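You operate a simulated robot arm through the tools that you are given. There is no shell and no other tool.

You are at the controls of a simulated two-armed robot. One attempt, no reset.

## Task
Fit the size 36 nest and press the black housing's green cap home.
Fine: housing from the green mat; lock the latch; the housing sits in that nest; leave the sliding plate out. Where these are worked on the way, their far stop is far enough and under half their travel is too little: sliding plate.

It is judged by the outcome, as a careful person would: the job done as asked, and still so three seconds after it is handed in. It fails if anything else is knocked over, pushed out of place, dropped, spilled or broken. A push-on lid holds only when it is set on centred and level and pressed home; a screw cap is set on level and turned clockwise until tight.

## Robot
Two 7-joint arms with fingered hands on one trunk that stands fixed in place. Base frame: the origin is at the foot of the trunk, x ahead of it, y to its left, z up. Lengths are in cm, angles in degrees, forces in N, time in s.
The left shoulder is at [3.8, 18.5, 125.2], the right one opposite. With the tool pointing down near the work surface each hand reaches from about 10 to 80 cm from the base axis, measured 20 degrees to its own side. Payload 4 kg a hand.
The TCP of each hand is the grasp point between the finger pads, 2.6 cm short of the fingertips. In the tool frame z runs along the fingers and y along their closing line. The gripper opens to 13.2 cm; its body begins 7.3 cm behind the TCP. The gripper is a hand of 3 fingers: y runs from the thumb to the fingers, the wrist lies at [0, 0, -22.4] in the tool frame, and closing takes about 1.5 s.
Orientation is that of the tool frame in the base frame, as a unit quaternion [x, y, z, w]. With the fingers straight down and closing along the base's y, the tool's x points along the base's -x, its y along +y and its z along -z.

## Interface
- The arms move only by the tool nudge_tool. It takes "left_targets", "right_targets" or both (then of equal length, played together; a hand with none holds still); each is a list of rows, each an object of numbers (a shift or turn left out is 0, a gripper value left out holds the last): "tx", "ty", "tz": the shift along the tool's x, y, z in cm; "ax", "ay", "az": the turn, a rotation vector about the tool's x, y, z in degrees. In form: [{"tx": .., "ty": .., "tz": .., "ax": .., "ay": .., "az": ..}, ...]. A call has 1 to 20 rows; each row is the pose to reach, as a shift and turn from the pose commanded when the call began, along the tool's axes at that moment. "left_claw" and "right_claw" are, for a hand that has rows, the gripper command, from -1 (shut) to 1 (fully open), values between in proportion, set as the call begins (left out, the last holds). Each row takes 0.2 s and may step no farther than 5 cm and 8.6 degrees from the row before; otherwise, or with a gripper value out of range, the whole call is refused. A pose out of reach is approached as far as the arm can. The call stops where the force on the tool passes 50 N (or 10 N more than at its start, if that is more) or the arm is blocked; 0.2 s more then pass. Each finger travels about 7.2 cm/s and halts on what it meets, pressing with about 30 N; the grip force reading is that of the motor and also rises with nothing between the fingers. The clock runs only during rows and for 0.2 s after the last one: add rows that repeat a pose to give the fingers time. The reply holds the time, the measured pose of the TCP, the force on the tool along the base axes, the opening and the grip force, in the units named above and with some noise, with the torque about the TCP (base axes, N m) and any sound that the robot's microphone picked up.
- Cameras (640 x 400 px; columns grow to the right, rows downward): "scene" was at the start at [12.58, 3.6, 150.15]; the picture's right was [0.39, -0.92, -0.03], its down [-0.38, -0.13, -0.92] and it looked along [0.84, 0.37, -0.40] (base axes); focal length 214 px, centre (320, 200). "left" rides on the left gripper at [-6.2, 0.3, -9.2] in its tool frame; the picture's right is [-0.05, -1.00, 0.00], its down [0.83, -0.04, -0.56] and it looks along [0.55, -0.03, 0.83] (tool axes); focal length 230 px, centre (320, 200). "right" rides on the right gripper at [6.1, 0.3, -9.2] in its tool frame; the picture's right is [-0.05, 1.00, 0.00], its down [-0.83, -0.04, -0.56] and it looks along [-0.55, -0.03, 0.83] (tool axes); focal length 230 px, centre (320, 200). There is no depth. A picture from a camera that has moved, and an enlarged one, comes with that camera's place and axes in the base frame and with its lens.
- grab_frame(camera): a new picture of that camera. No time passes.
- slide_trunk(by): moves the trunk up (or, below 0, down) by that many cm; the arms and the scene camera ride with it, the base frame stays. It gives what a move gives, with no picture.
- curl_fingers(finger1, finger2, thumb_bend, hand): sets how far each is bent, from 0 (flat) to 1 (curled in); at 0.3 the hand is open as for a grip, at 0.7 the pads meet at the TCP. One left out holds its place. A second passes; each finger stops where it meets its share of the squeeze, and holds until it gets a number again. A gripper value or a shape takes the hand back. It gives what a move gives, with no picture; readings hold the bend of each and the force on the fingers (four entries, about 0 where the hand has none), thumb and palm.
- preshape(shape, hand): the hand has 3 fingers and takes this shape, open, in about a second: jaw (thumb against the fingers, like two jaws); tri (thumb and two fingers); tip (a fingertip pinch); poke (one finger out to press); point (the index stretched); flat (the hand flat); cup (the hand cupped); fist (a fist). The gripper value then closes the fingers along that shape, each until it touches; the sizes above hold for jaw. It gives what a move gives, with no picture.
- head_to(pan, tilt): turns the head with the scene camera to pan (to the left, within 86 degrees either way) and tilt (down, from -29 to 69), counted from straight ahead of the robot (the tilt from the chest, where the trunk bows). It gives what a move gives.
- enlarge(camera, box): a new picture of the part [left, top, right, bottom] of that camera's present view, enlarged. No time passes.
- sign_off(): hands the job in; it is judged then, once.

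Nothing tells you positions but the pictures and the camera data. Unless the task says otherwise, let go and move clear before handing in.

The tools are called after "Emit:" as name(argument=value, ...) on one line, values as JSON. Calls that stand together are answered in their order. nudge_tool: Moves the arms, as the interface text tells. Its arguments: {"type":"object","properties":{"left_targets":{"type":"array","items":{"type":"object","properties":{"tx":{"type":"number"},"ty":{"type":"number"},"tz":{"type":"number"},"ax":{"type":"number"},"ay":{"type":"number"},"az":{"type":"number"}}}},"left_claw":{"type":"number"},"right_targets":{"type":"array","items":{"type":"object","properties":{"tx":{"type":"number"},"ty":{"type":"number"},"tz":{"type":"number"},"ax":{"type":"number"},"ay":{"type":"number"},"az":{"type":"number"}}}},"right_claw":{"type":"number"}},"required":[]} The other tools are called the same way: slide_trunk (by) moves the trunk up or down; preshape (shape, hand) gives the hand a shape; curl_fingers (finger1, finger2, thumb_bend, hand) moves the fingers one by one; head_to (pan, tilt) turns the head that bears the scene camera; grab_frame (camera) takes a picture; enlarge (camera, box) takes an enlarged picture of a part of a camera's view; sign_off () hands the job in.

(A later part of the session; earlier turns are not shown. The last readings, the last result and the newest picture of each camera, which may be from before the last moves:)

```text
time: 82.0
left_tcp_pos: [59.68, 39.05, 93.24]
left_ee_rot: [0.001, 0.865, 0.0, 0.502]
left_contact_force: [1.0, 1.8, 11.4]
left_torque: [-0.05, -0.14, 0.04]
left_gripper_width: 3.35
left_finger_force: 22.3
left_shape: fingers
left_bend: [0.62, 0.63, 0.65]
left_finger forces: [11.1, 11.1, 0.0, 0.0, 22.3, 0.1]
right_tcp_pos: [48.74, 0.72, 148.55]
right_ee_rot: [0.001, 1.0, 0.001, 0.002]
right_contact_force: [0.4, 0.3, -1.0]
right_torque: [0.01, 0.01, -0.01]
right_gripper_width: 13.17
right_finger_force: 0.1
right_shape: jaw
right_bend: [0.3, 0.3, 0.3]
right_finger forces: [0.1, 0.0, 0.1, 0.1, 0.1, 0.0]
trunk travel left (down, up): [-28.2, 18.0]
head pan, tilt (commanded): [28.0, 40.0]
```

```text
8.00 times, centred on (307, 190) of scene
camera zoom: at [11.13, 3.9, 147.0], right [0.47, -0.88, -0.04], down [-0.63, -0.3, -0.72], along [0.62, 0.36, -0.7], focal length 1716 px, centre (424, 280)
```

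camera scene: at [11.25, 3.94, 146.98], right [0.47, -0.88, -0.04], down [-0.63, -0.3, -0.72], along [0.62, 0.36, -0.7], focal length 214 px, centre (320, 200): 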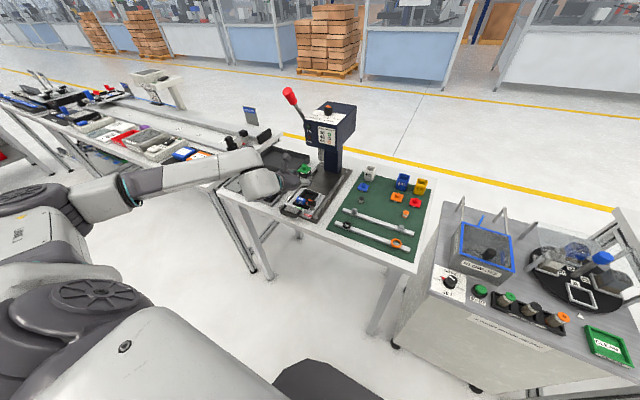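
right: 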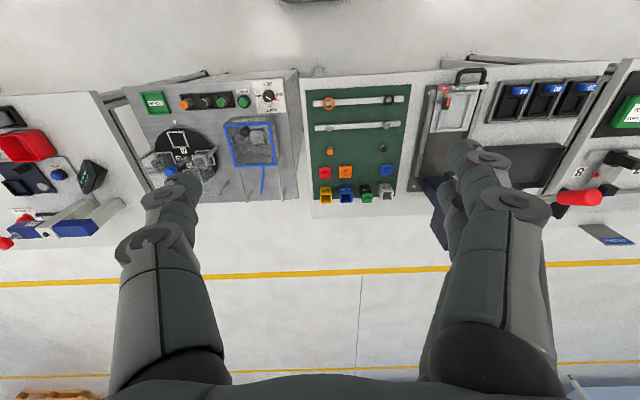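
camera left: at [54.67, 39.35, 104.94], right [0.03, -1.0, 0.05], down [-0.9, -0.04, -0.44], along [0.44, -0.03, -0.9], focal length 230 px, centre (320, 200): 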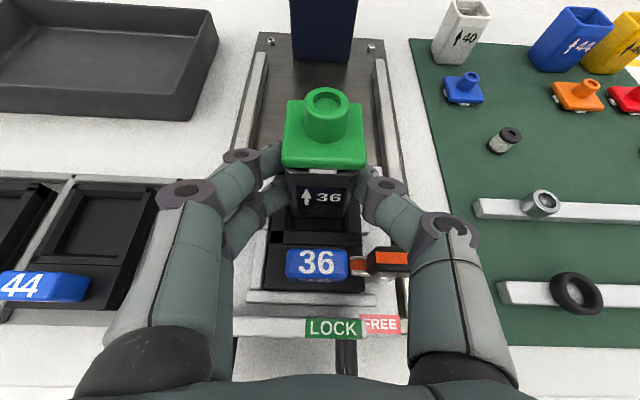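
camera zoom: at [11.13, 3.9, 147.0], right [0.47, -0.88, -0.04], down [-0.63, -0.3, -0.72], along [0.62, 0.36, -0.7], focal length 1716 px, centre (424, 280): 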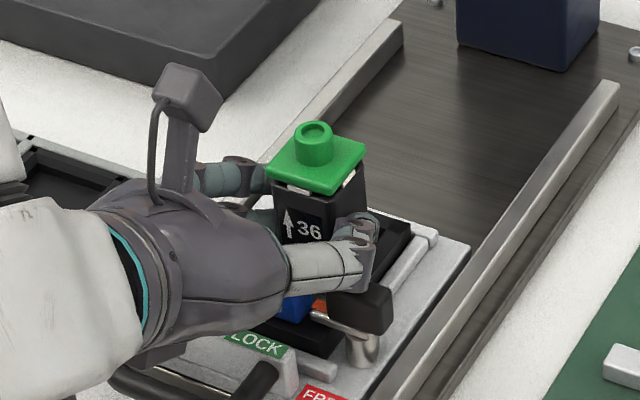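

Contact of 11 N comes from the housing meeting the pocket floor, and the torque agrees with that. I'll ease the pressure off and open the fingers.

Emit:
nudge_tool(left_targets=[{"tx": -0.13, "tz": -0.075}, {"tx": -0.17, "tz": -0.1}])

Emit:
curl_fingers(hand="left", finger1=0.57, finger2=0.57, thumb_bend=0.57)

Emit:
grab_frame(camera="left")

Emit:
enlarge(camera="left", box=[240, 80, 400, 240])

Emit:
enlarge(camera="scene", box=[275, 165, 339, 215])

```text
time: 82.6
left_tcp_pos: [59.64, 38.94, 93.27]
left_ee_rot: [0.0, 0.866, 0.0, 0.5]
left_contact_force: [1.5, 3.7, 11.2]
left_torque: [0.0, -0.18, 0.09]
left_gripper_width: 3.36
left_finger_force: 22.1
left_shape: fingers
left_bend: [0.62, 0.63, 0.65]
left_finger forces: [11.5, 11.5, 0.0, 0.0, 22.0, 0.0]
right_tcp_pos: [48.81, 0.67, 148.63]
right_ee_rot: [0.0, 1.0, 0.002, 0.002]
right_contact_force: [-0.6, -0.4, -0.5]
right_torque: [-0.01, 0.04, 0.02]
right_gripper_width: 13.19
right_finger_force: 0.0
right_shape: jaw
right_bend: [0.3, 0.3, 0.3]
right_finger forces: [0.0, 0.0, 0.0, 0.0, 0.0, 0.0]
trunk travel left (down, up): [-28.2, 18.0]
head pan, tilt (commanded): [28.0, 40.0]
```

```text
time: 83.6
left_tcp_pos: [59.66, 38.96, 93.08]
left_ee_rot: [0.0, 0.866, 0.0, 0.5]
left_contact_force: [1.6, 3.5, 4.9]
left_torque: [-0.22, 0.07, 0.0]
left_gripper_width: 4.47
left_finger_force: 2.5
left_shape: fingers
left_bend: [0.56, 0.56, 0.57]
left_finger forces: [0.1, 0.0, 0.0, 0.1, 5.1, 0.1]
right_tcp_pos: [48.86, 0.86, 148.51]
right_ee_rot: [0.0, 1.0, 0.002, 0.0]
right_contact_force: [0.2, -0.2, 0.3]
right_torque: [0.02, -0.02, 0.0]
right_gripper_width: 13.2
right_finger_force: 0.1
right_shape: jaw
right_bend: [0.3, 0.3, 0.3]
right_finger forces: [0.1, 0.1, 0.1, 0.1, 0.0, 0.0]
trunk travel left (down, up): [-28.2, 18.0]
head pan, tilt (commanded): [28.0, 40.0]
```

```text
taken
camera left: at [54.7, 39.46, 102.99], right [0.03, -1.0, 0.05], down [-0.9, -0.04, -0.44], along [0.44, -0.03, -0.9], focal length 230 px, centre (320, 200)
```

left: 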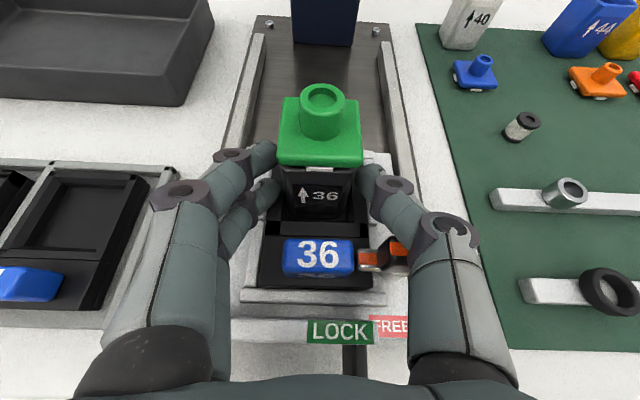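

```text
2.50 times, centred on (320, 160) of left
camera zoom: at [54.7, 39.46, 102.99], right [0.03, -1.0, 0.05], down [-0.9, -0.04, -0.44], along [0.44, -0.03, -0.9], focal length 575 px, centre (320, 300)
```

zoom: 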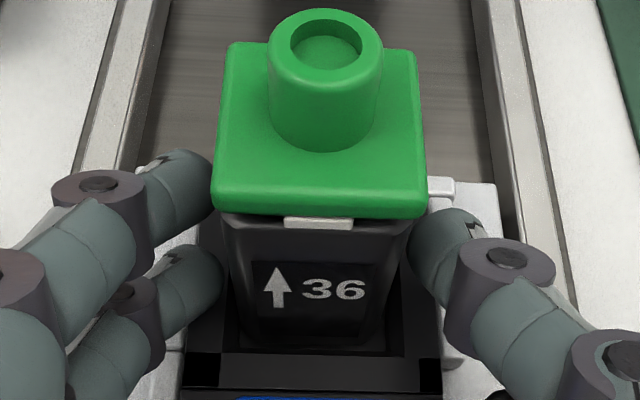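

```text
8.00 times, centred on (307, 190) of scene
camera zoom: at [11.19, 3.96, 146.98], right [0.47, -0.88, -0.04], down [-0.63, -0.3, -0.72], along [0.62, 0.36, -0.7], focal length 1716 px, centre (424, 280)
```

zoom: 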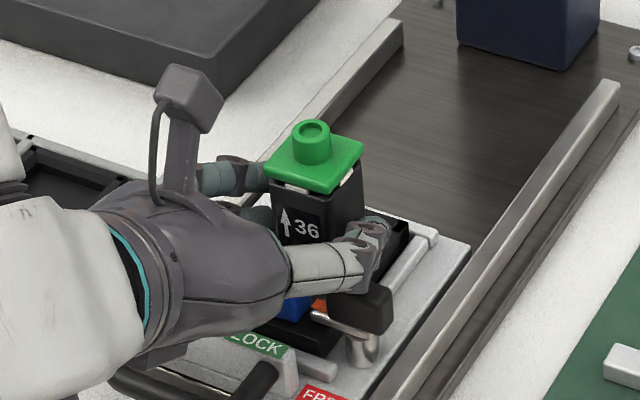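

The thumb is lightly touching the latch handle. I'll rise 0.8 cm first and then open wider, so that everything clears.

Emit:
nudge_tool(left_targets=[{"tx": -0.26, "ty": -0.05, "tz": -0.15}, {"tx": -0.52, "ty": -0.1, "tz": -0.3}, {"tx": -0.69, "ty": -0.12, "tz": -0.4}, {"tx": -0.69, "ty": -0.12, "tz": -0.4}])

Emit:
curl_fingers(hand="left", finger1=0.525, finger2=0.525, thumb_bend=0.525)

Emit:
enlarge(camera="left", box=[220, 80, 420, 280])

Emit:
enlarge(camera="scene", box=[275, 165, 339, 215])

```text
time: 84.6
left_tcp_pos: [59.77, 38.72, 93.78]
left_ee_rot: [0.0, 0.866, 0.0, 0.5]
left_contact_force: [0.3, -0.4, 0.3]
left_torque: [-0.01, 0.04, 0.0]
left_gripper_width: 4.74
left_finger_force: 0.1
left_shape: fingers
left_bend: [0.56, 0.56, 0.56]
left_finger forces: [0.0, 0.1, 0.0, 0.0, 0.0, 0.0]
right_tcp_pos: [48.85, 0.74, 148.49]
right_ee_rot: [0.0, 1.0, 0.002, 0.001]
right_contact_force: [-0.6, 0.2, -0.3]
right_torque: [-0.01, 0.02, -0.02]
right_gripper_width: 13.2
right_finger_force: 0.1
right_shape: jaw
right_bend: [0.3, 0.3, 0.3]
right_finger forces: [0.0, 0.1, 0.1, 0.1, 0.0, 0.0]
trunk travel left (down, up): [-28.2, 18.0]
head pan, tilt (commanded): [28.0, 40.0]
```

```text
time: 85.6
left_tcp_pos: [59.76, 38.66, 93.82]
left_ee_rot: [0.0, 0.866, 0.0, 0.501]
left_contact_force: [0.0, 0.5, 0.0]
left_torque: [0.02, 0.01, 0.02]
left_gripper_width: 6.03
left_finger_force: 0.0
left_shape: fingers
left_bend: [0.52, 0.52, 0.52]
left_finger forces: [0.0, 0.1, 0.1, 0.0, 0.1, 0.0]
right_tcp_pos: [48.85, 0.76, 148.5]
right_ee_rot: [0.0, 1.0, 0.002, 0.0]
right_contact_force: [0.8, -0.3, 0.3]
right_torque: [-0.07, 0.03, 0.0]
right_gripper_width: 13.21
right_finger_force: 0.1
right_shape: jaw
right_bend: [0.3, 0.3, 0.3]
right_finger forces: [0.1, 0.0, 0.0, 0.0, 0.1, 0.0]
trunk travel left (down, up): [-28.2, 18.0]
head pan, tilt (commanded): [28.0, 40.0]
```

```text
2.00 times, centred on (320, 180) of left
camera zoom: at [54.72, 39.32, 103.75], right [0.03, -1.0, 0.05], down [-0.9, -0.04, -0.44], along [0.44, -0.03, -0.9], focal length 460 px, centre (320, 240)
```

zoom: 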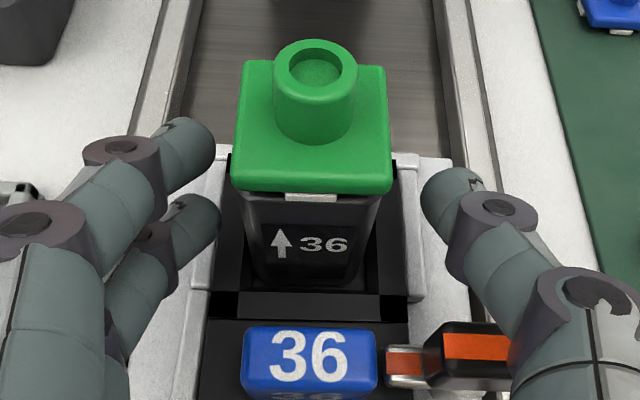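

```text
8.00 times, centred on (307, 190) of scene
camera zoom: at [11.24, 3.94, 146.98], right [0.47, -0.88, -0.04], down [-0.63, -0.3, -0.72], along [0.62, 0.36, -0.7], focal length 1716 px, centre (424, 280)
```

zoom: 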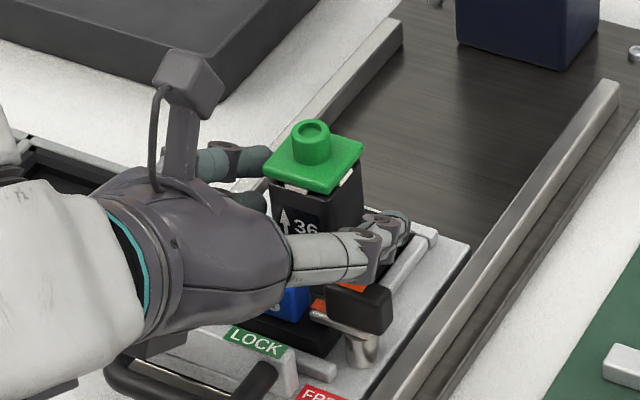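

The housing stands free in the nest with its cap level. I'll lift away vertically and back off.

Emit:
nudge_tool(left_targets=[{"tx": -1.3, "tz": -0.75}, {"tx": -3.0, "tz": -1.75}, {"tx": -5.2, "tz": -3.0}, {"tx": -7.8, "tz": -4.5}, {"tx": -7.8, "tz": -4.5}])

Emit:
grab_frame(camera="left")

Emit:
enlarge(camera="left", box=[240, 140, 400, 340])

Emit:
enlarge(camera="scene", box=[275, 165, 339, 215])

```text
time: 86.8
left_tcp_pos: [59.37, 38.94, 103.12]
left_ee_rot: [0.0, 0.866, 0.0, 0.5]
left_contact_force: [0.9, 0.4, 0.3]
left_torque: [-0.01, 0.0, -0.02]
left_gripper_width: 6.08
left_finger_force: 0.1
left_shape: fingers
left_bend: [0.52, 0.52, 0.52]
left_finger forces: [0.1, 0.0, 0.1, 0.0, 0.0, 0.0]
right_tcp_pos: [48.85, 0.67, 148.42]
right_ee_rot: [0.001, 1.0, 0.002, 0.001]
right_contact_force: [-0.5, 0.0, 0.0]
right_torque: [0.0, -0.03, -0.01]
right_gripper_width: 13.19
right_finger_force: 0.1
right_shape: jaw
right_bend: [0.3, 0.3, 0.3]
right_finger forces: [0.0, 0.1, 0.0, 0.1, 0.0, 0.0]
trunk travel left (down, up): [-28.2, 18.0]
head pan, tilt (commanded): [28.0, 40.0]
```

```text
taken
camera left: at [54.51, 39.42, 112.94], right [0.03, -1.0, 0.04], down [-0.9, -0.04, -0.44], along [0.44, -0.03, -0.9], focal length 230 px, centre (320, 200)
```

left: 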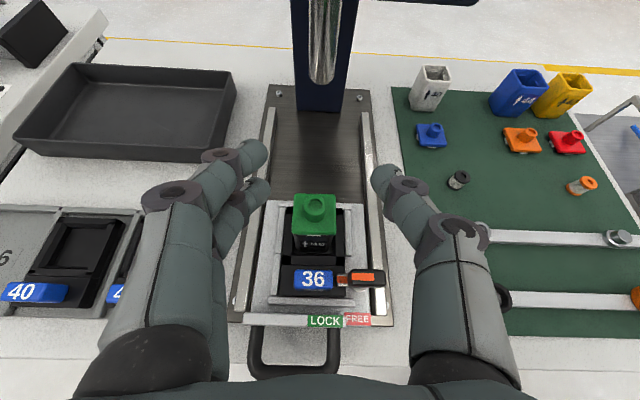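

```text
2.00 times, centred on (320, 240) of left
camera zoom: at [54.51, 39.42, 112.94], right [0.03, -1.0, 0.04], down [-0.9, -0.04, -0.44], along [0.44, -0.03, -0.9], focal length 460 px, centre (320, 120)
```

zoom: 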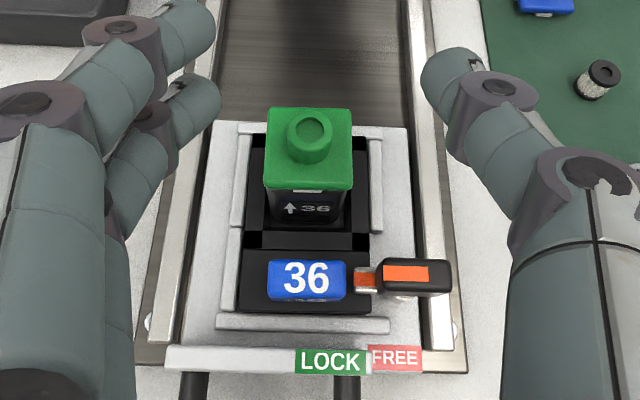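

```text
8.00 times, centred on (307, 190) of scene
camera zoom: at [11.26, 3.96, 146.97], right [0.47, -0.88, -0.04], down [-0.63, -0.3, -0.72], along [0.62, 0.36, -0.7], focal length 1716 px, centre (424, 280)
```

zoom: 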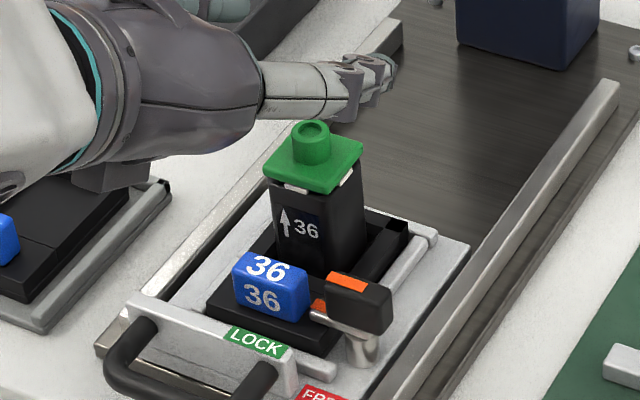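

The housing stands upright in the locked nest. Before pressing I'll check the press's mode dial closely.

Emit:
enlarge(camera="scene", box=[305, 98, 345, 123])

Emit:
enlarge(camera="right", box=[420, 160, 620, 280])

```text
16.00 times, centred on (325, 110) of scene
camera zoom: at [11.26, 3.96, 146.97], right [0.47, -0.88, -0.04], down [-0.63, -0.3, -0.72], along [0.62, 0.36, -0.7], focal length 3432 px, centre (240, 1632)
```

zoom: 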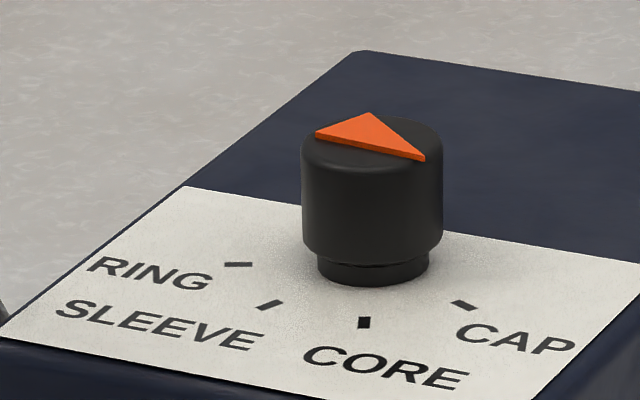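

```text
3.20 times, centred on (520, 220) of right
camera zoom: at [42.67, 1.08, 157.89], right [0.05, 1.0, 0.0], down [0.83, -0.05, 0.56], along [0.56, -0.03, -0.83], focal length 736 px, centre (-320, 136)
```

zoom: 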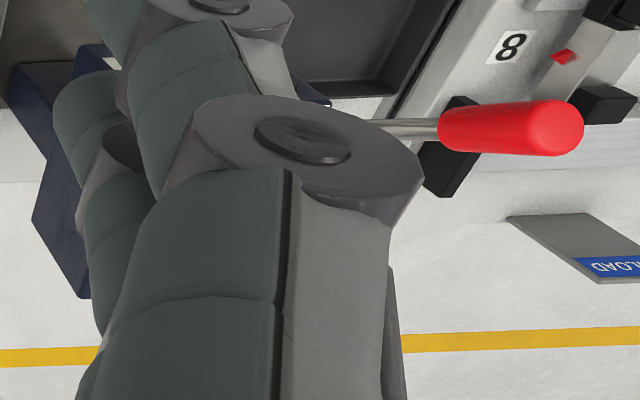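

The dial's orange pointer matches the CAP mark, so it is already set. The ram end is near [74.3, 39, 98.5], about 12 cm behind the housing. Next I'll take the drawer handle with the hand yawed −90° and tilted, so that I can push and later pull it.

Emit:
nudge_tool(left_targets=[{"tx": 0.06, "ty": 0.19, "tz": -1.6, "ay": 7.5}, {"tx": 0.12, "ty": 0.38, "tz": -3.2, "ay": 15}, {"tx": 0.19, "ty": 0.56, "tz": -4.8, "ay": 22.5}, {"tx": 0.25, "ty": 0.75, "tz": -6.4, "ay": 30}, {"tx": 0.31, "ty": 0.94, "tz": -8.0, "ay": 37.5}, {"tx": 0.38, "ty": 1.13, "tz": -9.65, "ay": 45}, {"tx": 0.44, "ty": 1.3, "tz": -11.3, "ay": 52.5}, {"tx": 0.5, "ty": 1.5, "tz": -12.87, "ay": 60}, {"tx": 0.5, "ty": 1.5, "tz": -12.87, "ay": 60}], left_claw=-0.5)

Emit:
nudge_tool(left_targets=[{"az": -8.5}, {"az": -17}, {"az": -25.5}, {"az": -34}, {"az": -42.5}, {"az": -51}, {"az": -59.5}, {"az": -68}, {"az": -76.5}, {"az": -85}, {"az": -90}, {"az": -90}])

Emit:
nudge_tool(left_targets=[{"ax": 7}, {"ax": 14}, {"ax": 21}, {"ax": 28}, {"ax": 35}, {"ax": 35}])

Emit:
grab_frame(camera="left")

Emit:
grab_frame(camera="scene")

```text
time: 88.8
left_tcp_pos: [48.22, 40.28, 108.71]
left_ee_rot: [0.0, 1.0, 0.0, -0.001]
left_contact_force: [-0.2, -0.3, -0.7]
left_torque: [0.0, 0.01, -0.01]
left_gripper_width: 3.34
left_finger_force: 0.2
left_shape: jaw
left_bend: [0.73, 0.73, 0.7]
left_finger forces: [0.1, 0.0, 0.0, 0.0, 0.0, 0.1]
right_tcp_pos: [48.91, 0.67, 148.7]
right_ee_rot: [0.0, 1.0, 0.002, 0.001]
right_contact_force: [-0.7, -0.3, -0.5]
right_torque: [-0.01, -0.01, 0.02]
right_gripper_width: 13.18
right_finger_force: 0.0
right_shape: jaw
right_bend: [0.3, 0.3, 0.3]
right_finger forces: [0.1, 0.0, 0.0, 0.1, 0.0, 0.1]
trunk travel left (down, up): [-28.2, 18.0]
head pan, tilt (commanded): [28.0, 40.0]
```

```text
time: 91.4
left_tcp_pos: [48.24, 40.3, 108.85]
left_ee_rot: [0.708, -0.706, 0.0, 0.0]
left_contact_force: [0.6, 0.1, -0.5]
left_torque: [-0.02, 0.03, -0.03]
left_gripper_width: 3.34
left_finger_force: 0.0
left_shape: jaw
left_bend: [0.73, 0.73, 0.7]
left_finger forces: [0.0, 0.0, 0.0, 0.0, 0.1, 0.0]
right_tcp_pos: [48.82, 0.56, 148.61]
right_ee_rot: [0.0, 1.0, 0.002, 0.001]
right_contact_force: [-0.8, -0.2, 0.4]
right_torque: [0.0, -0.01, 0.01]
right_gripper_width: 13.19
right_finger_force: 0.0
right_shape: jaw
right_bend: [0.3, 0.3, 0.3]
right_finger forces: [0.0, 0.1, 0.0, 0.1, 0.1, 0.0]
trunk travel left (down, up): [-28.2, 18.0]
head pan, tilt (commanded): [28.0, 40.0]
```

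```text
time: 92.8
left_tcp_pos: [48.34, 40.37, 108.83]
left_ee_rot: [0.675, -0.674, 0.213, -0.213]
left_contact_force: [-0.9, 0.3, 0.4]
left_torque: [-0.02, -0.02, 0.0]
left_gripper_width: 3.31
left_finger_force: 0.2
left_shape: jaw
left_bend: [0.73, 0.73, 0.7]
left_finger forces: [0.0, 0.1, 0.0, 0.0, 0.0, 0.1]
right_tcp_pos: [49.04, 0.72, 148.46]
right_ee_rot: [0.0, 1.0, 0.002, 0.0]
right_contact_force: [-0.2, -0.1, -1.0]
right_torque: [0.0, 0.0, 0.03]
right_gripper_width: 13.2
right_finger_force: 0.0
right_shape: jaw
right_bend: [0.3, 0.3, 0.3]
right_finger forces: [0.0, 0.0, 0.0, 0.0, 0.0, 0.0]
trunk travel left (down, up): [-28.2, 18.0]
head pan, tilt (commanded): [28.0, 40.0]
```

```text
taken
camera left: at [42.72, 46.66, 116.19], right [0.82, 0.05, 0.57], down [-0.28, -0.83, 0.48], along [0.5, -0.55, -0.66], focal length 230 px, centre (320, 200)
```

left: 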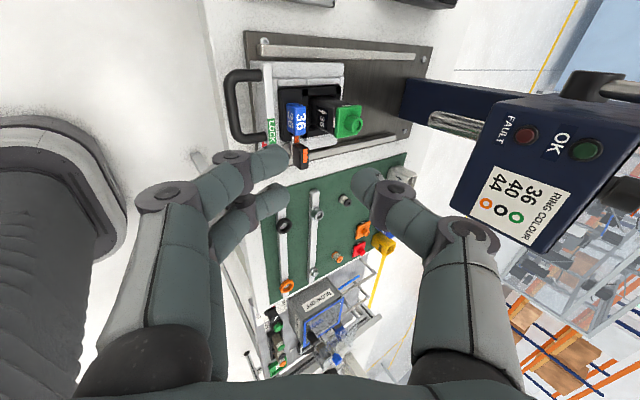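

```text
taken
camera scene: at [11.32, 3.97, 146.97], right [0.47, -0.88, -0.04], down [-0.63, -0.3, -0.71], along [0.62, 0.36, -0.7], focal length 214 px, centre (320, 200)
```

scene: 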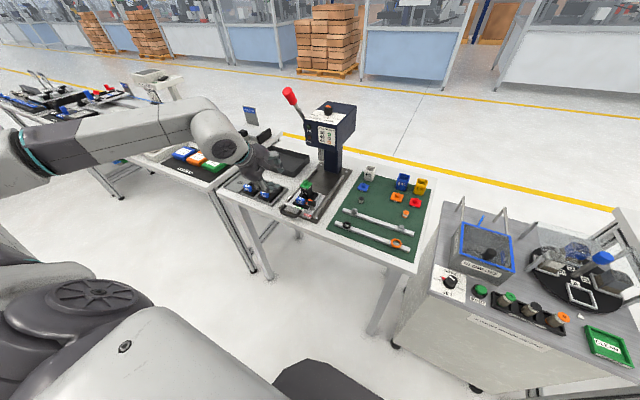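

I can see the handle from the side. I'll enlarge it to refine its height and position.

Emit:
enlarge(camera="left", box=[210, 50, 370, 190])

Emit:
enlarge(camera="scene", box=[265, 180, 345, 230])

```text
2.86 times, centred on (290, 120) of left
camera zoom: at [42.72, 46.66, 116.19], right [0.82, 0.05, 0.57], down [-0.28, -0.83, 0.48], along [0.5, -0.55, -0.66], focal length 657 px, centre (406, 429)
```

zoom: 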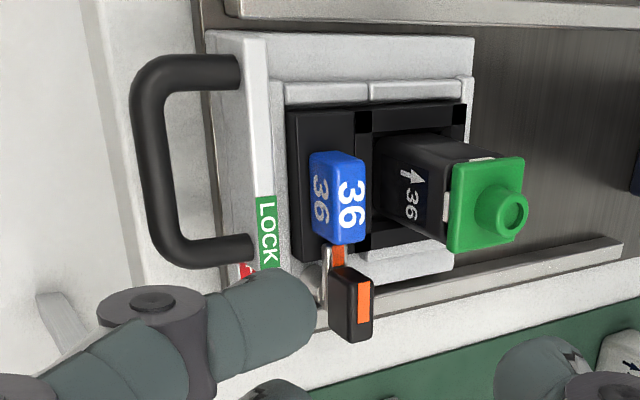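

```text
8.00 times, centred on (305, 205) of scene
camera zoom: at [11.32, 3.97, 146.97], right [0.47, -0.88, -0.04], down [-0.63, -0.3, -0.71], along [0.62, 0.36, -0.7], focal length 1716 px, centre (440, 160)
```

zoom: 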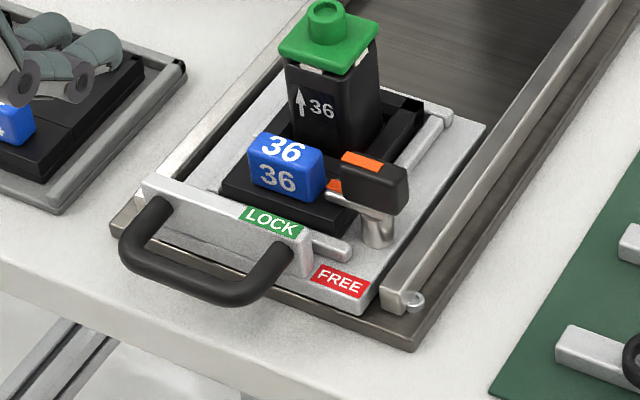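

The bar centre is about [50.3, 40.5, 89.5]. I'll reduce the tilt to 20°, set a narrow opening and hover just above the bar.

Emit:
nudge_tool(left_targets=[{"ty": 1.85, "tz": 2.3, "ax": -4}, {"ty": 3.7, "tz": 4.6, "ax": -8}, {"ty": 5.5, "tz": 6.85, "ax": -12}, {"ty": 7.37, "tz": 9.12, "ax": -15}, {"ty": 7.37, "tz": 9.12, "ax": -15}, {"ty": 7.37, "tz": 9.12, "ax": -15}], left_claw=-0.66)

Emit:
grab_frame(camera="left")

Emit:
enlarge(camera="left", box=[230, 90, 410, 230])

Emit:
enlarge(camera="scene", box=[255, 170, 335, 230])

```text
time: 94.2
left_tcp_pos: [47.37, 40.55, 97.1]
left_ee_rot: [-0.696, 0.696, -0.123, 0.123]
left_contact_force: [0.8, -0.7, -0.5]
left_torque: [0.0, -0.03, 0.02]
left_gripper_width: 2.28
left_finger_force: 0.1
left_shape: jaw
left_bend: [0.73, 0.73, 0.7]
left_finger forces: [0.0, 0.0, 0.0, 0.1, 0.1, 0.0]
right_tcp_pos: [48.89, 0.71, 148.49]
right_ee_rot: [-0.001, 1.0, 0.002, 0.001]
right_contact_force: [0.3, -0.1, -0.1]
right_torque: [0.0, -0.01, 0.02]
right_gripper_width: 13.19
right_finger_force: 0.0
right_shape: jaw
right_bend: [0.3, 0.3, 0.3]
right_finger forces: [0.0, 0.0, 0.0, 0.0, 0.1, 0.1]
trunk travel left (down, up): [-28.2, 18.0]
head pan, tilt (commanded): [28.0, 40.0]
```

```text
taken
camera left: at [43.94, 46.86, 105.64], right [0.94, 0.05, 0.34], down [-0.15, -0.83, 0.54], along [0.31, -0.55, -0.77], focal length 230 px, centre (320, 200)
```

left: 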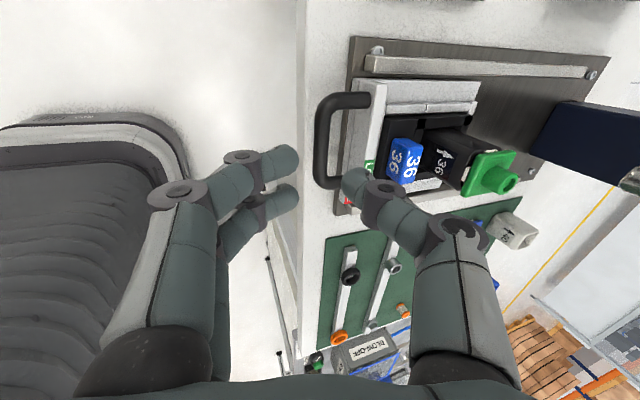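

```text
2.86 times, centred on (320, 160) of left
camera zoom: at [43.94, 46.86, 105.64], right [0.94, 0.05, 0.34], down [-0.15, -0.83, 0.54], along [0.31, -0.55, -0.77], focal length 657 px, centre (320, 314)
```

zoom: 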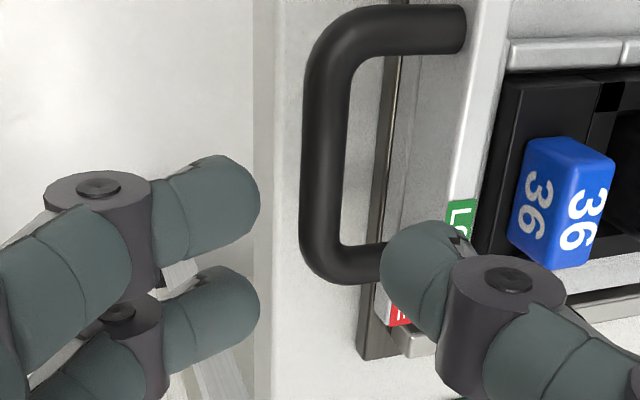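

```text
6.67 times, centred on (295, 200) of scene
camera zoom: at [11.22, 3.93, 146.98], right [0.47, -0.88, -0.04], down [-0.63, -0.3, -0.72], along [0.62, 0.36, -0.7], focal length 1430 px, centre (487, 200)
```

zoom: 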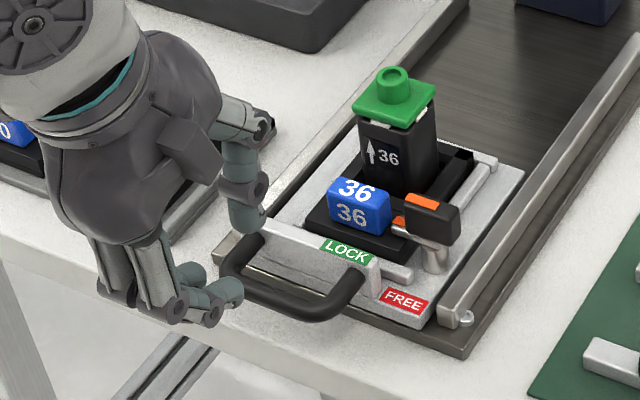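

The gap between the tips lines up with the bar. I'll lower most of the way and check that the thumb enters the loop.

Emit:
nudge_tool(left_targets=[{"ty": -0.12, "tz": 1.2}, {"ty": -0.25, "tz": 2.4}, {"ty": -0.25, "tz": 3.4}, {"ty": -0.25, "tz": 3.4}])

Emit:
enlarge(camera="left", box=[230, 90, 410, 230])

Emit:
enlarge(camera="scene", box=[255, 170, 335, 230])

```text
time: 95.2
left_tcp_pos: [48.86, 40.41, 94.09]
left_ee_rot: [0.697, -0.696, 0.123, -0.122]
left_contact_force: [0.5, 0.3, 0.0]
left_torque: [0.01, 0.04, 0.03]
left_gripper_width: 2.25
left_finger_force: 0.1
left_shape: jaw
left_bend: [0.73, 0.73, 0.7]
left_finger forces: [0.0, 0.0, 0.1, 0.0, 0.0, 0.0]
right_tcp_pos: [48.99, 0.72, 148.61]
right_ee_rot: [0.0, 1.0, 0.002, 0.001]
right_contact_force: [-0.7, 0.0, -0.1]
right_torque: [-0.02, 0.01, 0.0]
right_gripper_width: 13.18
right_finger_force: 0.1
right_shape: jaw
right_bend: [0.3, 0.3, 0.3]
right_finger forces: [0.1, 0.0, 0.0, 0.0, 0.0, 0.0]
trunk travel left (down, up): [-28.2, 18.0]
head pan, tilt (commanded): [28.0, 40.0]
```

```text
2.86 times, centred on (320, 160) of left
camera zoom: at [45.39, 46.61, 102.59], right [0.94, 0.05, 0.34], down [-0.15, -0.83, 0.54], along [0.31, -0.55, -0.77], focal length 657 px, centre (320, 314)
```

zoom: 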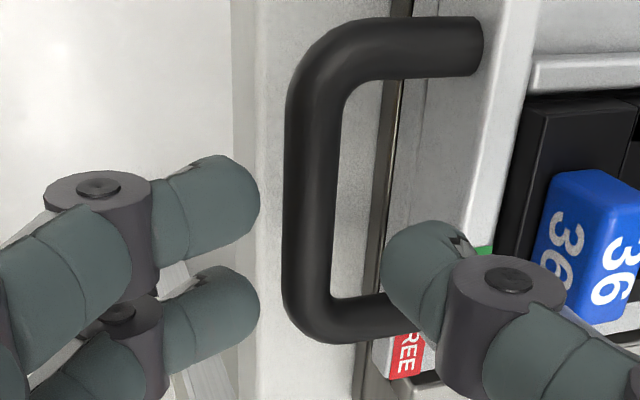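

```text
6.67 times, centred on (295, 200) of scene
camera zoom: at [11.22, 3.93, 146.98], right [0.47, -0.88, -0.04], down [-0.63, -0.3, -0.72], along [0.62, 0.36, -0.7], focal length 1430 px, centre (487, 200)
```

zoom: 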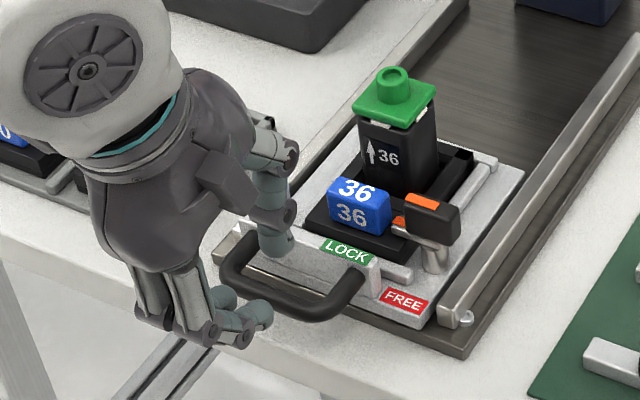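

Good: the thumb is over the loop's inside and the fingers in front of the bar. I'll finish the descent and close.

Emit:
nudge_tool(left_targets=[{"ty": 0.05, "tz": 0.7}, {"ty": 0.1, "tz": 1.4}, {"ty": 0.1, "tz": 2.05}, {"ty": 0.1, "tz": 2.05}])

Emit:
enlarge(camera="left", box=[230, 90, 410, 230])

Emit:
enlarge(camera="scene", box=[255, 170, 335, 230])

```text
time: 96.2
left_tcp_pos: [49.36, 40.41, 91.98]
left_ee_rot: [0.696, -0.696, 0.123, -0.123]
left_contact_force: [0.8, -0.7, -0.5]
left_torque: [0.0, -0.01, -0.02]
left_gripper_width: 2.29
left_finger_force: 0.2
left_shape: jaw
left_bend: [0.73, 0.73, 0.7]
left_finger forces: [0.0, 0.1, 0.1, 0.1, 0.1, 0.0]
right_tcp_pos: [48.82, 0.71, 148.69]
right_ee_rot: [-0.001, 1.0, 0.002, 0.0]
right_contact_force: [0.3, 0.2, -0.1]
right_torque: [0.03, 0.04, 0.0]
right_gripper_width: 13.16
right_finger_force: 0.0
right_shape: jaw
right_bend: [0.3, 0.3, 0.3]
right_finger forces: [0.0, 0.1, 0.1, 0.2, 0.0, 0.1]
trunk travel left (down, up): [-28.2, 18.0]
head pan, tilt (commanded): [28.0, 40.0]
```

```text
2.86 times, centred on (320, 160) of left
camera zoom: at [45.99, 46.72, 100.53], right [0.94, 0.05, 0.34], down [-0.15, -0.83, 0.54], along [0.31, -0.55, -0.77], focal length 657 px, centre (320, 314)
```

zoom: 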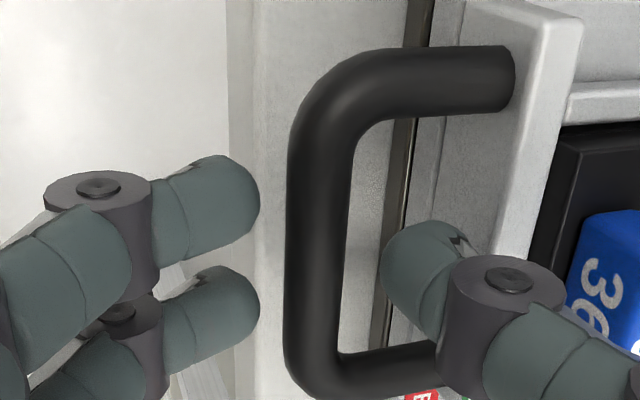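

```text
6.67 times, centred on (295, 200) of scene
camera zoom: at [11.23, 3.94, 146.98], right [0.47, -0.88, -0.04], down [-0.63, -0.3, -0.72], along [0.62, 0.36, -0.7], focal length 1430 px, centre (487, 200)
```

zoom: 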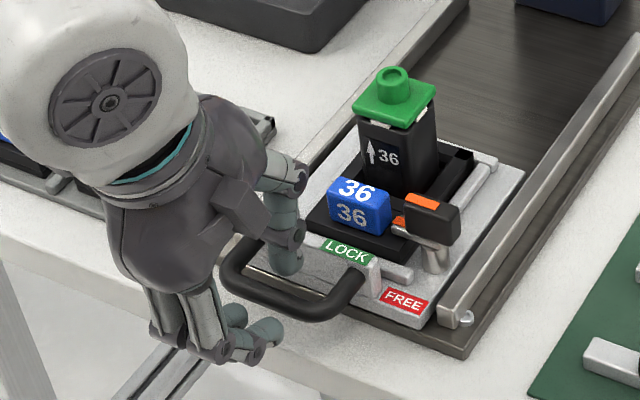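

The bar lies between the tips; I'll go 0.3 cm deeper and close the grip on it.

Emit:
nudge_tool(left_targets=[{"tz": 0.15}, {"tz": 0.3}, {"tz": 0.3}])

Emit:
nudge_tool(left_targets=[{}, {}, {}, {}, {}, {}], left_claw=-1)

Emit:
enlarge(camera="left", box=[230, 90, 410, 230])

Emit:
enlarge(camera="scene", box=[255, 170, 335, 230])

```text
time: 97.0
left_tcp_pos: [49.53, 40.38, 91.78]
left_ee_rot: [0.697, -0.696, 0.122, -0.122]
left_contact_force: [0.7, 0.3, 0.1]
left_torque: [0.03, 0.0, 0.01]
left_gripper_width: 2.29
left_finger_force: 0.1
left_shape: jaw
left_bend: [0.73, 0.73, 0.7]
left_finger forces: [0.0, 0.0, 0.0, 0.0, 0.0, 0.1]
right_tcp_pos: [48.93, 0.66, 148.61]
right_ee_rot: [0.0, 1.0, 0.002, 0.001]
right_contact_force: [-0.2, 0.3, 0.7]
right_torque: [0.01, -0.01, 0.02]
right_gripper_width: 13.18
right_finger_force: 0.2
right_shape: jaw
right_bend: [0.3, 0.3, 0.3]
right_finger forces: [0.0, 0.1, 0.0, 0.1, 0.1, 0.0]
trunk travel left (down, up): [-28.2, 18.0]
head pan, tilt (commanded): [28.0, 40.0]
```

```text
time: 98.4
left_tcp_pos: [49.53, 40.3, 91.8]
left_ee_rot: [0.697, -0.696, 0.123, -0.122]
left_contact_force: [0.5, -0.7, -0.9]
left_torque: [-0.03, 0.01, 0.02]
left_gripper_width: 0.65
left_finger_force: 30.6
left_shape: jaw
left_bend: [0.71, 0.71, 0.7]
left_finger forces: [13.3, 13.2, 0.0, 0.0, 26.0, 0.0]
right_tcp_pos: [49.05, 0.87, 148.5]
right_ee_rot: [0.0, 1.0, 0.003, 0.001]
right_contact_force: [-0.2, 0.1, -0.9]
right_torque: [-0.02, 0.02, 0.03]
right_gripper_width: 13.17
right_finger_force: 0.1
right_shape: jaw
right_bend: [0.3, 0.3, 0.3]
right_finger forces: [0.0, 0.0, 0.0, 0.0, 0.0, 0.0]
trunk travel left (down, up): [-28.2, 18.0]
head pan, tilt (commanded): [28.0, 40.0]
```

```text
2.86 times, centred on (320, 160) of left
camera zoom: at [46.04, 46.69, 100.25], right [0.94, 0.05, 0.34], down [-0.15, -0.83, 0.54], along [0.31, -0.55, -0.77], focal length 657 px, centre (320, 314)
```

zoom: 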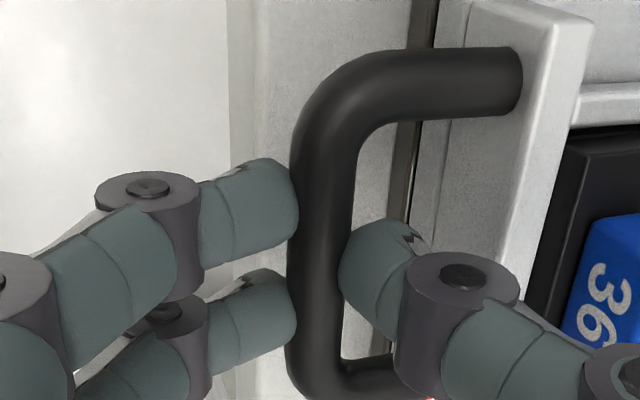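

```text
6.67 times, centred on (295, 200) of scene
camera zoom: at [11.25, 3.94, 146.98], right [0.47, -0.88, -0.04], down [-0.63, -0.3, -0.72], along [0.62, 0.36, -0.7], focal length 1430 px, centre (487, 200)
```

zoom: 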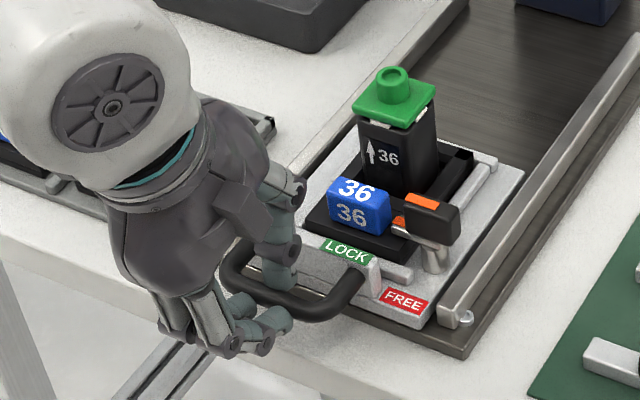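

The handle is gripped. I'll push the plate in slowly, 2 cm first.

Emit:
nudge_tool(left_targets=[{"ty": -0.28, "tz": 0.1}, {"ty": -0.66, "tz": 0.24}, {"ty": -1.13, "tz": 0.41}, {"ty": -1.6, "tz": 0.58}, {"ty": -1.88, "tz": 0.68}, {"ty": -1.88, "tz": 0.68}])

Emit:
enlarge(camera="scene", box=[255, 160, 345, 225])

```text
time: 99.8
left_tcp_pos: [51.58, 40.41, 91.86]
left_ee_rot: [0.697, -0.696, 0.122, -0.123]
left_contact_force: [-0.3, -1.8, -5.0]
left_torque: [-0.03, 0.08, -0.01]
left_gripper_width: 0.65
left_finger_force: 29.8
left_shape: jaw
left_bend: [0.71, 0.71, 0.7]
left_finger forces: [13.8, 13.9, 0.0, 0.0, 24.9, 0.1]
right_tcp_pos: [48.93, 0.75, 148.6]
right_ee_rot: [0.0, 1.0, 0.002, 0.001]
right_contact_force: [0.4, 0.7, -0.5]
right_torque: [-0.01, 0.02, 0.03]
right_gripper_width: 13.18
right_finger_force: 0.1
right_shape: jaw
right_bend: [0.3, 0.3, 0.3]
right_finger forces: [0.1, 0.0, 0.0, 0.0, 0.1, 0.0]
trunk travel left (down, up): [-28.2, 18.0]
head pan, tilt (commanded): [28.0, 40.0]
```

```text
6.15 times, centred on (300, 192) of scene
camera zoom: at [11.29, 3.94, 146.97], right [0.47, -0.88, -0.04], down [-0.63, -0.3, -0.72], along [0.62, 0.36, -0.7], focal length 1320 px, centre (443, 246)
```

zoom: 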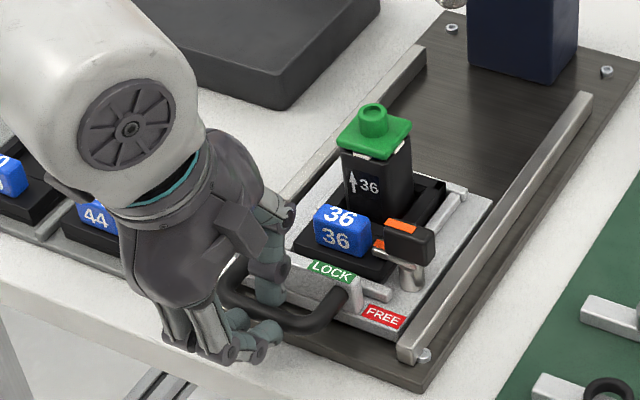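

It slides freely and the housing stays put. I'll push another 8 cm at the same gentle speed.

Emit:
nudge_tool(left_targets=[{"ty": -0.28, "tz": 0.1}, {"ty": -0.75, "tz": 0.27}, {"ty": -1.22, "tz": 0.44}, {"ty": -1.69, "tz": 0.62}, {"ty": -2.16, "tz": 0.79}, {"ty": -2.63, "tz": 0.96}, {"ty": -3.1, "tz": 1.13}, {"ty": -3.57, "tz": 1.3}, {"ty": -4.04, "tz": 1.47}, {"ty": -4.51, "tz": 1.64}, {"ty": -4.98, "tz": 1.81}, {"ty": -5.45, "tz": 1.98}, {"ty": -5.92, "tz": 2.15}, {"ty": -6.39, "tz": 2.33}, {"ty": -6.86, "tz": 2.5}, {"ty": -7.24, "tz": 2.63}, {"ty": -7.52, "tz": 2.74}, {"ty": -7.52, "tz": 2.74}])

Emit:
enlarge(camera="scene", box=[255, 140, 355, 215])

Emit:
grab_frame(camera="left")

```text
time: 103.6
left_tcp_pos: [59.66, 40.37, 91.78]
left_ee_rot: [0.697, -0.696, 0.123, -0.123]
left_contact_force: [0.6, -1.8, -4.0]
left_torque: [-0.01, 0.05, -0.01]
left_gripper_width: 0.62
left_finger_force: 30.1
left_shape: jaw
left_bend: [0.71, 0.71, 0.7]
left_finger forces: [13.7, 13.7, 0.0, 0.0, 25.6, 0.0]
right_tcp_pos: [48.9, 0.8, 148.59]
right_ee_rot: [0.0, 1.0, 0.002, 0.001]
right_contact_force: [-0.1, 0.3, 0.9]
right_torque: [0.0, 0.03, 0.02]
right_gripper_width: 13.18
right_finger_force: 0.0
right_shape: jaw
right_bend: [0.3, 0.3, 0.3]
right_finger forces: [0.0, 0.0, 0.0, 0.0, 0.1, 0.0]
trunk travel left (down, up): [-28.2, 18.0]
head pan, tilt (commanded): [28.0, 40.0]
```

```text
5.33 times, centred on (305, 178) of scene
camera zoom: at [11.29, 3.95, 146.97], right [0.47, -0.88, -0.04], down [-0.63, -0.3, -0.72], along [0.62, 0.36, -0.7], focal length 1144 px, centre (400, 320)
```

zoom: 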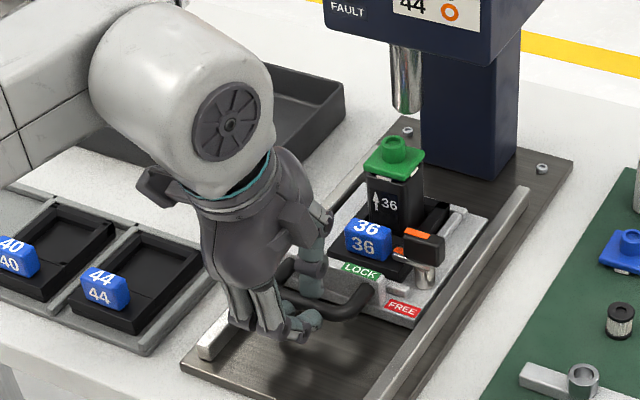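

```text
taken
camera left: at [56.2, 46.7, 100.3], right [0.94, 0.05, 0.34], down [-0.15, -0.83, 0.54], along [0.31, -0.55, -0.77], focal length 230 px, centre (320, 200)
```

left: 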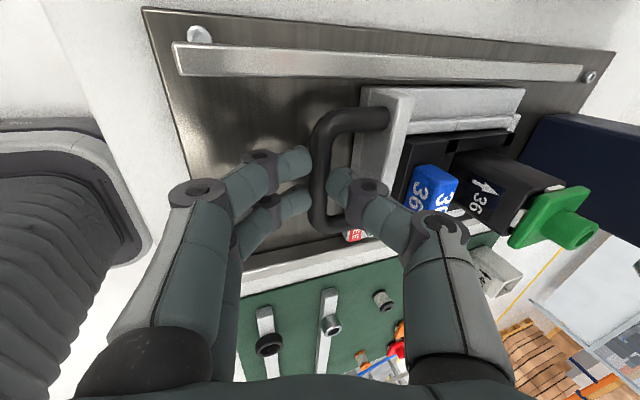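

The housing is approaching the ram. I'll push on slowly until the far stop.

Emit:
nudge_tool(left_targets=[{"ty": -0.24, "tz": 0.09}, {"ty": -0.47, "tz": 0.17}, {"ty": -0.7, "tz": 0.26}, {"ty": -0.94, "tz": 0.34}, {"ty": -1.17, "tz": 0.43}, {"ty": -1.41, "tz": 0.51}, {"ty": -1.64, "tz": 0.6}, {"ty": -1.88, "tz": 0.68}, {"ty": -1.88, "tz": 0.68}])

Emit:
enlarge(camera="scene", box=[265, 130, 355, 205])

```text
time: 105.6
left_tcp_pos: [61.5, 40.31, 91.81]
left_ee_rot: [0.696, -0.696, 0.122, -0.123]
left_contact_force: [1.6, -1.7, -4.7]
left_torque: [-0.01, 0.02, -0.04]
left_gripper_width: 0.63
left_finger_force: 30.2
left_shape: jaw
left_bend: [0.71, 0.71, 0.7]
left_finger forces: [12.9, 13.0, 0.0, 0.1, 25.5, 0.1]
right_tcp_pos: [48.99, 0.75, 148.48]
right_ee_rot: [0.0, 1.0, 0.002, 0.001]
right_contact_force: [-0.2, -0.4, -0.6]
right_torque: [0.0, -0.01, 0.02]
right_gripper_width: 13.2
right_finger_force: 0.1
right_shape: jaw
right_bend: [0.3, 0.3, 0.3]
right_finger forces: [0.1, 0.0, 0.0, 0.0, 0.0, 0.0]
trunk travel left (down, up): [-28.2, 18.0]
head pan, tilt (commanded): [28.0, 40.0]
```

```text
5.33 times, centred on (310, 168) of scene
camera zoom: at [11.33, 3.96, 146.97], right [0.47, -0.88, -0.04], down [-0.63, -0.3, -0.71], along [0.62, 0.36, -0.7], focal length 1144 px, centre (373, 373)
```

zoom: 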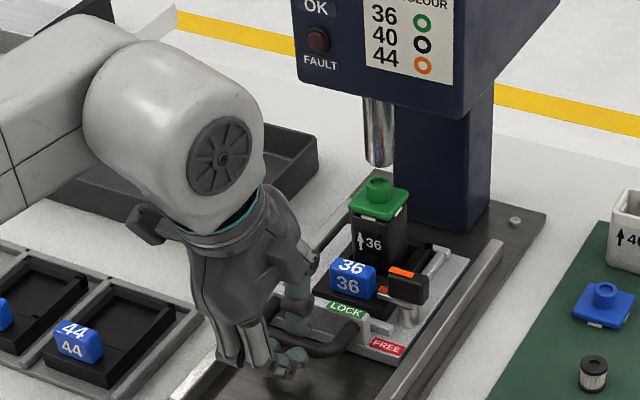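

The ram is almost over the cap. I'll continue slowly to find the stop.

Emit:
nudge_tool(left_targets=[{"ty": -0.19, "tz": 0.07}, {"ty": -0.38, "tz": 0.14}, {"ty": -0.56, "tz": 0.21}, {"ty": -0.75, "tz": 0.27}, {"ty": -0.94, "tz": 0.34}, {"ty": -1.13, "tz": 0.41}, {"ty": -1.32, "tz": 0.48}, {"ty": -1.5, "tz": 0.55}, {"ty": -1.69, "tz": 0.62}, {"ty": -1.88, "tz": 0.68}])

Emit:
enlarge(camera="scene", box=[265, 130, 355, 205])

```text
time: 107.8
left_tcp_pos: [62.96, 40.28, 92.0]
left_ee_rot: [0.697, -0.696, 0.121, -0.124]
left_contact_force: [-37.4, -0.9, 4.5]
left_torque: [-0.04, 0.96, 0.0]
left_gripper_width: 0.82
left_finger_force: 30.4
left_shape: jaw
left_bend: [0.7, 0.7, 0.74]
left_finger forces: [23.9, 24.4, 0.1, 0.0, 12.0, 0.0]
right_tcp_pos: [48.18, 0.71, 148.79]
right_ee_rot: [-0.001, 1.0, 0.002, 0.003]
right_contact_force: [0.1, 0.1, 0.4]
right_torque: [-0.01, -0.03, 0.02]
right_gripper_width: 13.16
right_finger_force: 0.0
right_shape: jaw
right_bend: [0.3, 0.3, 0.3]
right_finger forces: [0.0, 0.0, 0.0, 0.0, 0.1, 0.0]
trunk travel left (down, up): [-28.2, 18.0]
head pan, tilt (commanded): [28.0, 40.0]
```

```text
5.33 times, centred on (310, 168) of scene
camera zoom: at [10.56, 3.9, 147.04], right [0.47, -0.88, -0.04], down [-0.63, -0.3, -0.72], along [0.62, 0.36, -0.69], focal length 1144 px, centre (373, 373)
```

zoom: 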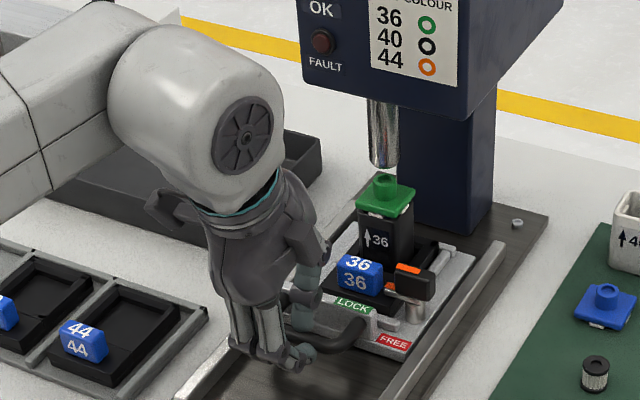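

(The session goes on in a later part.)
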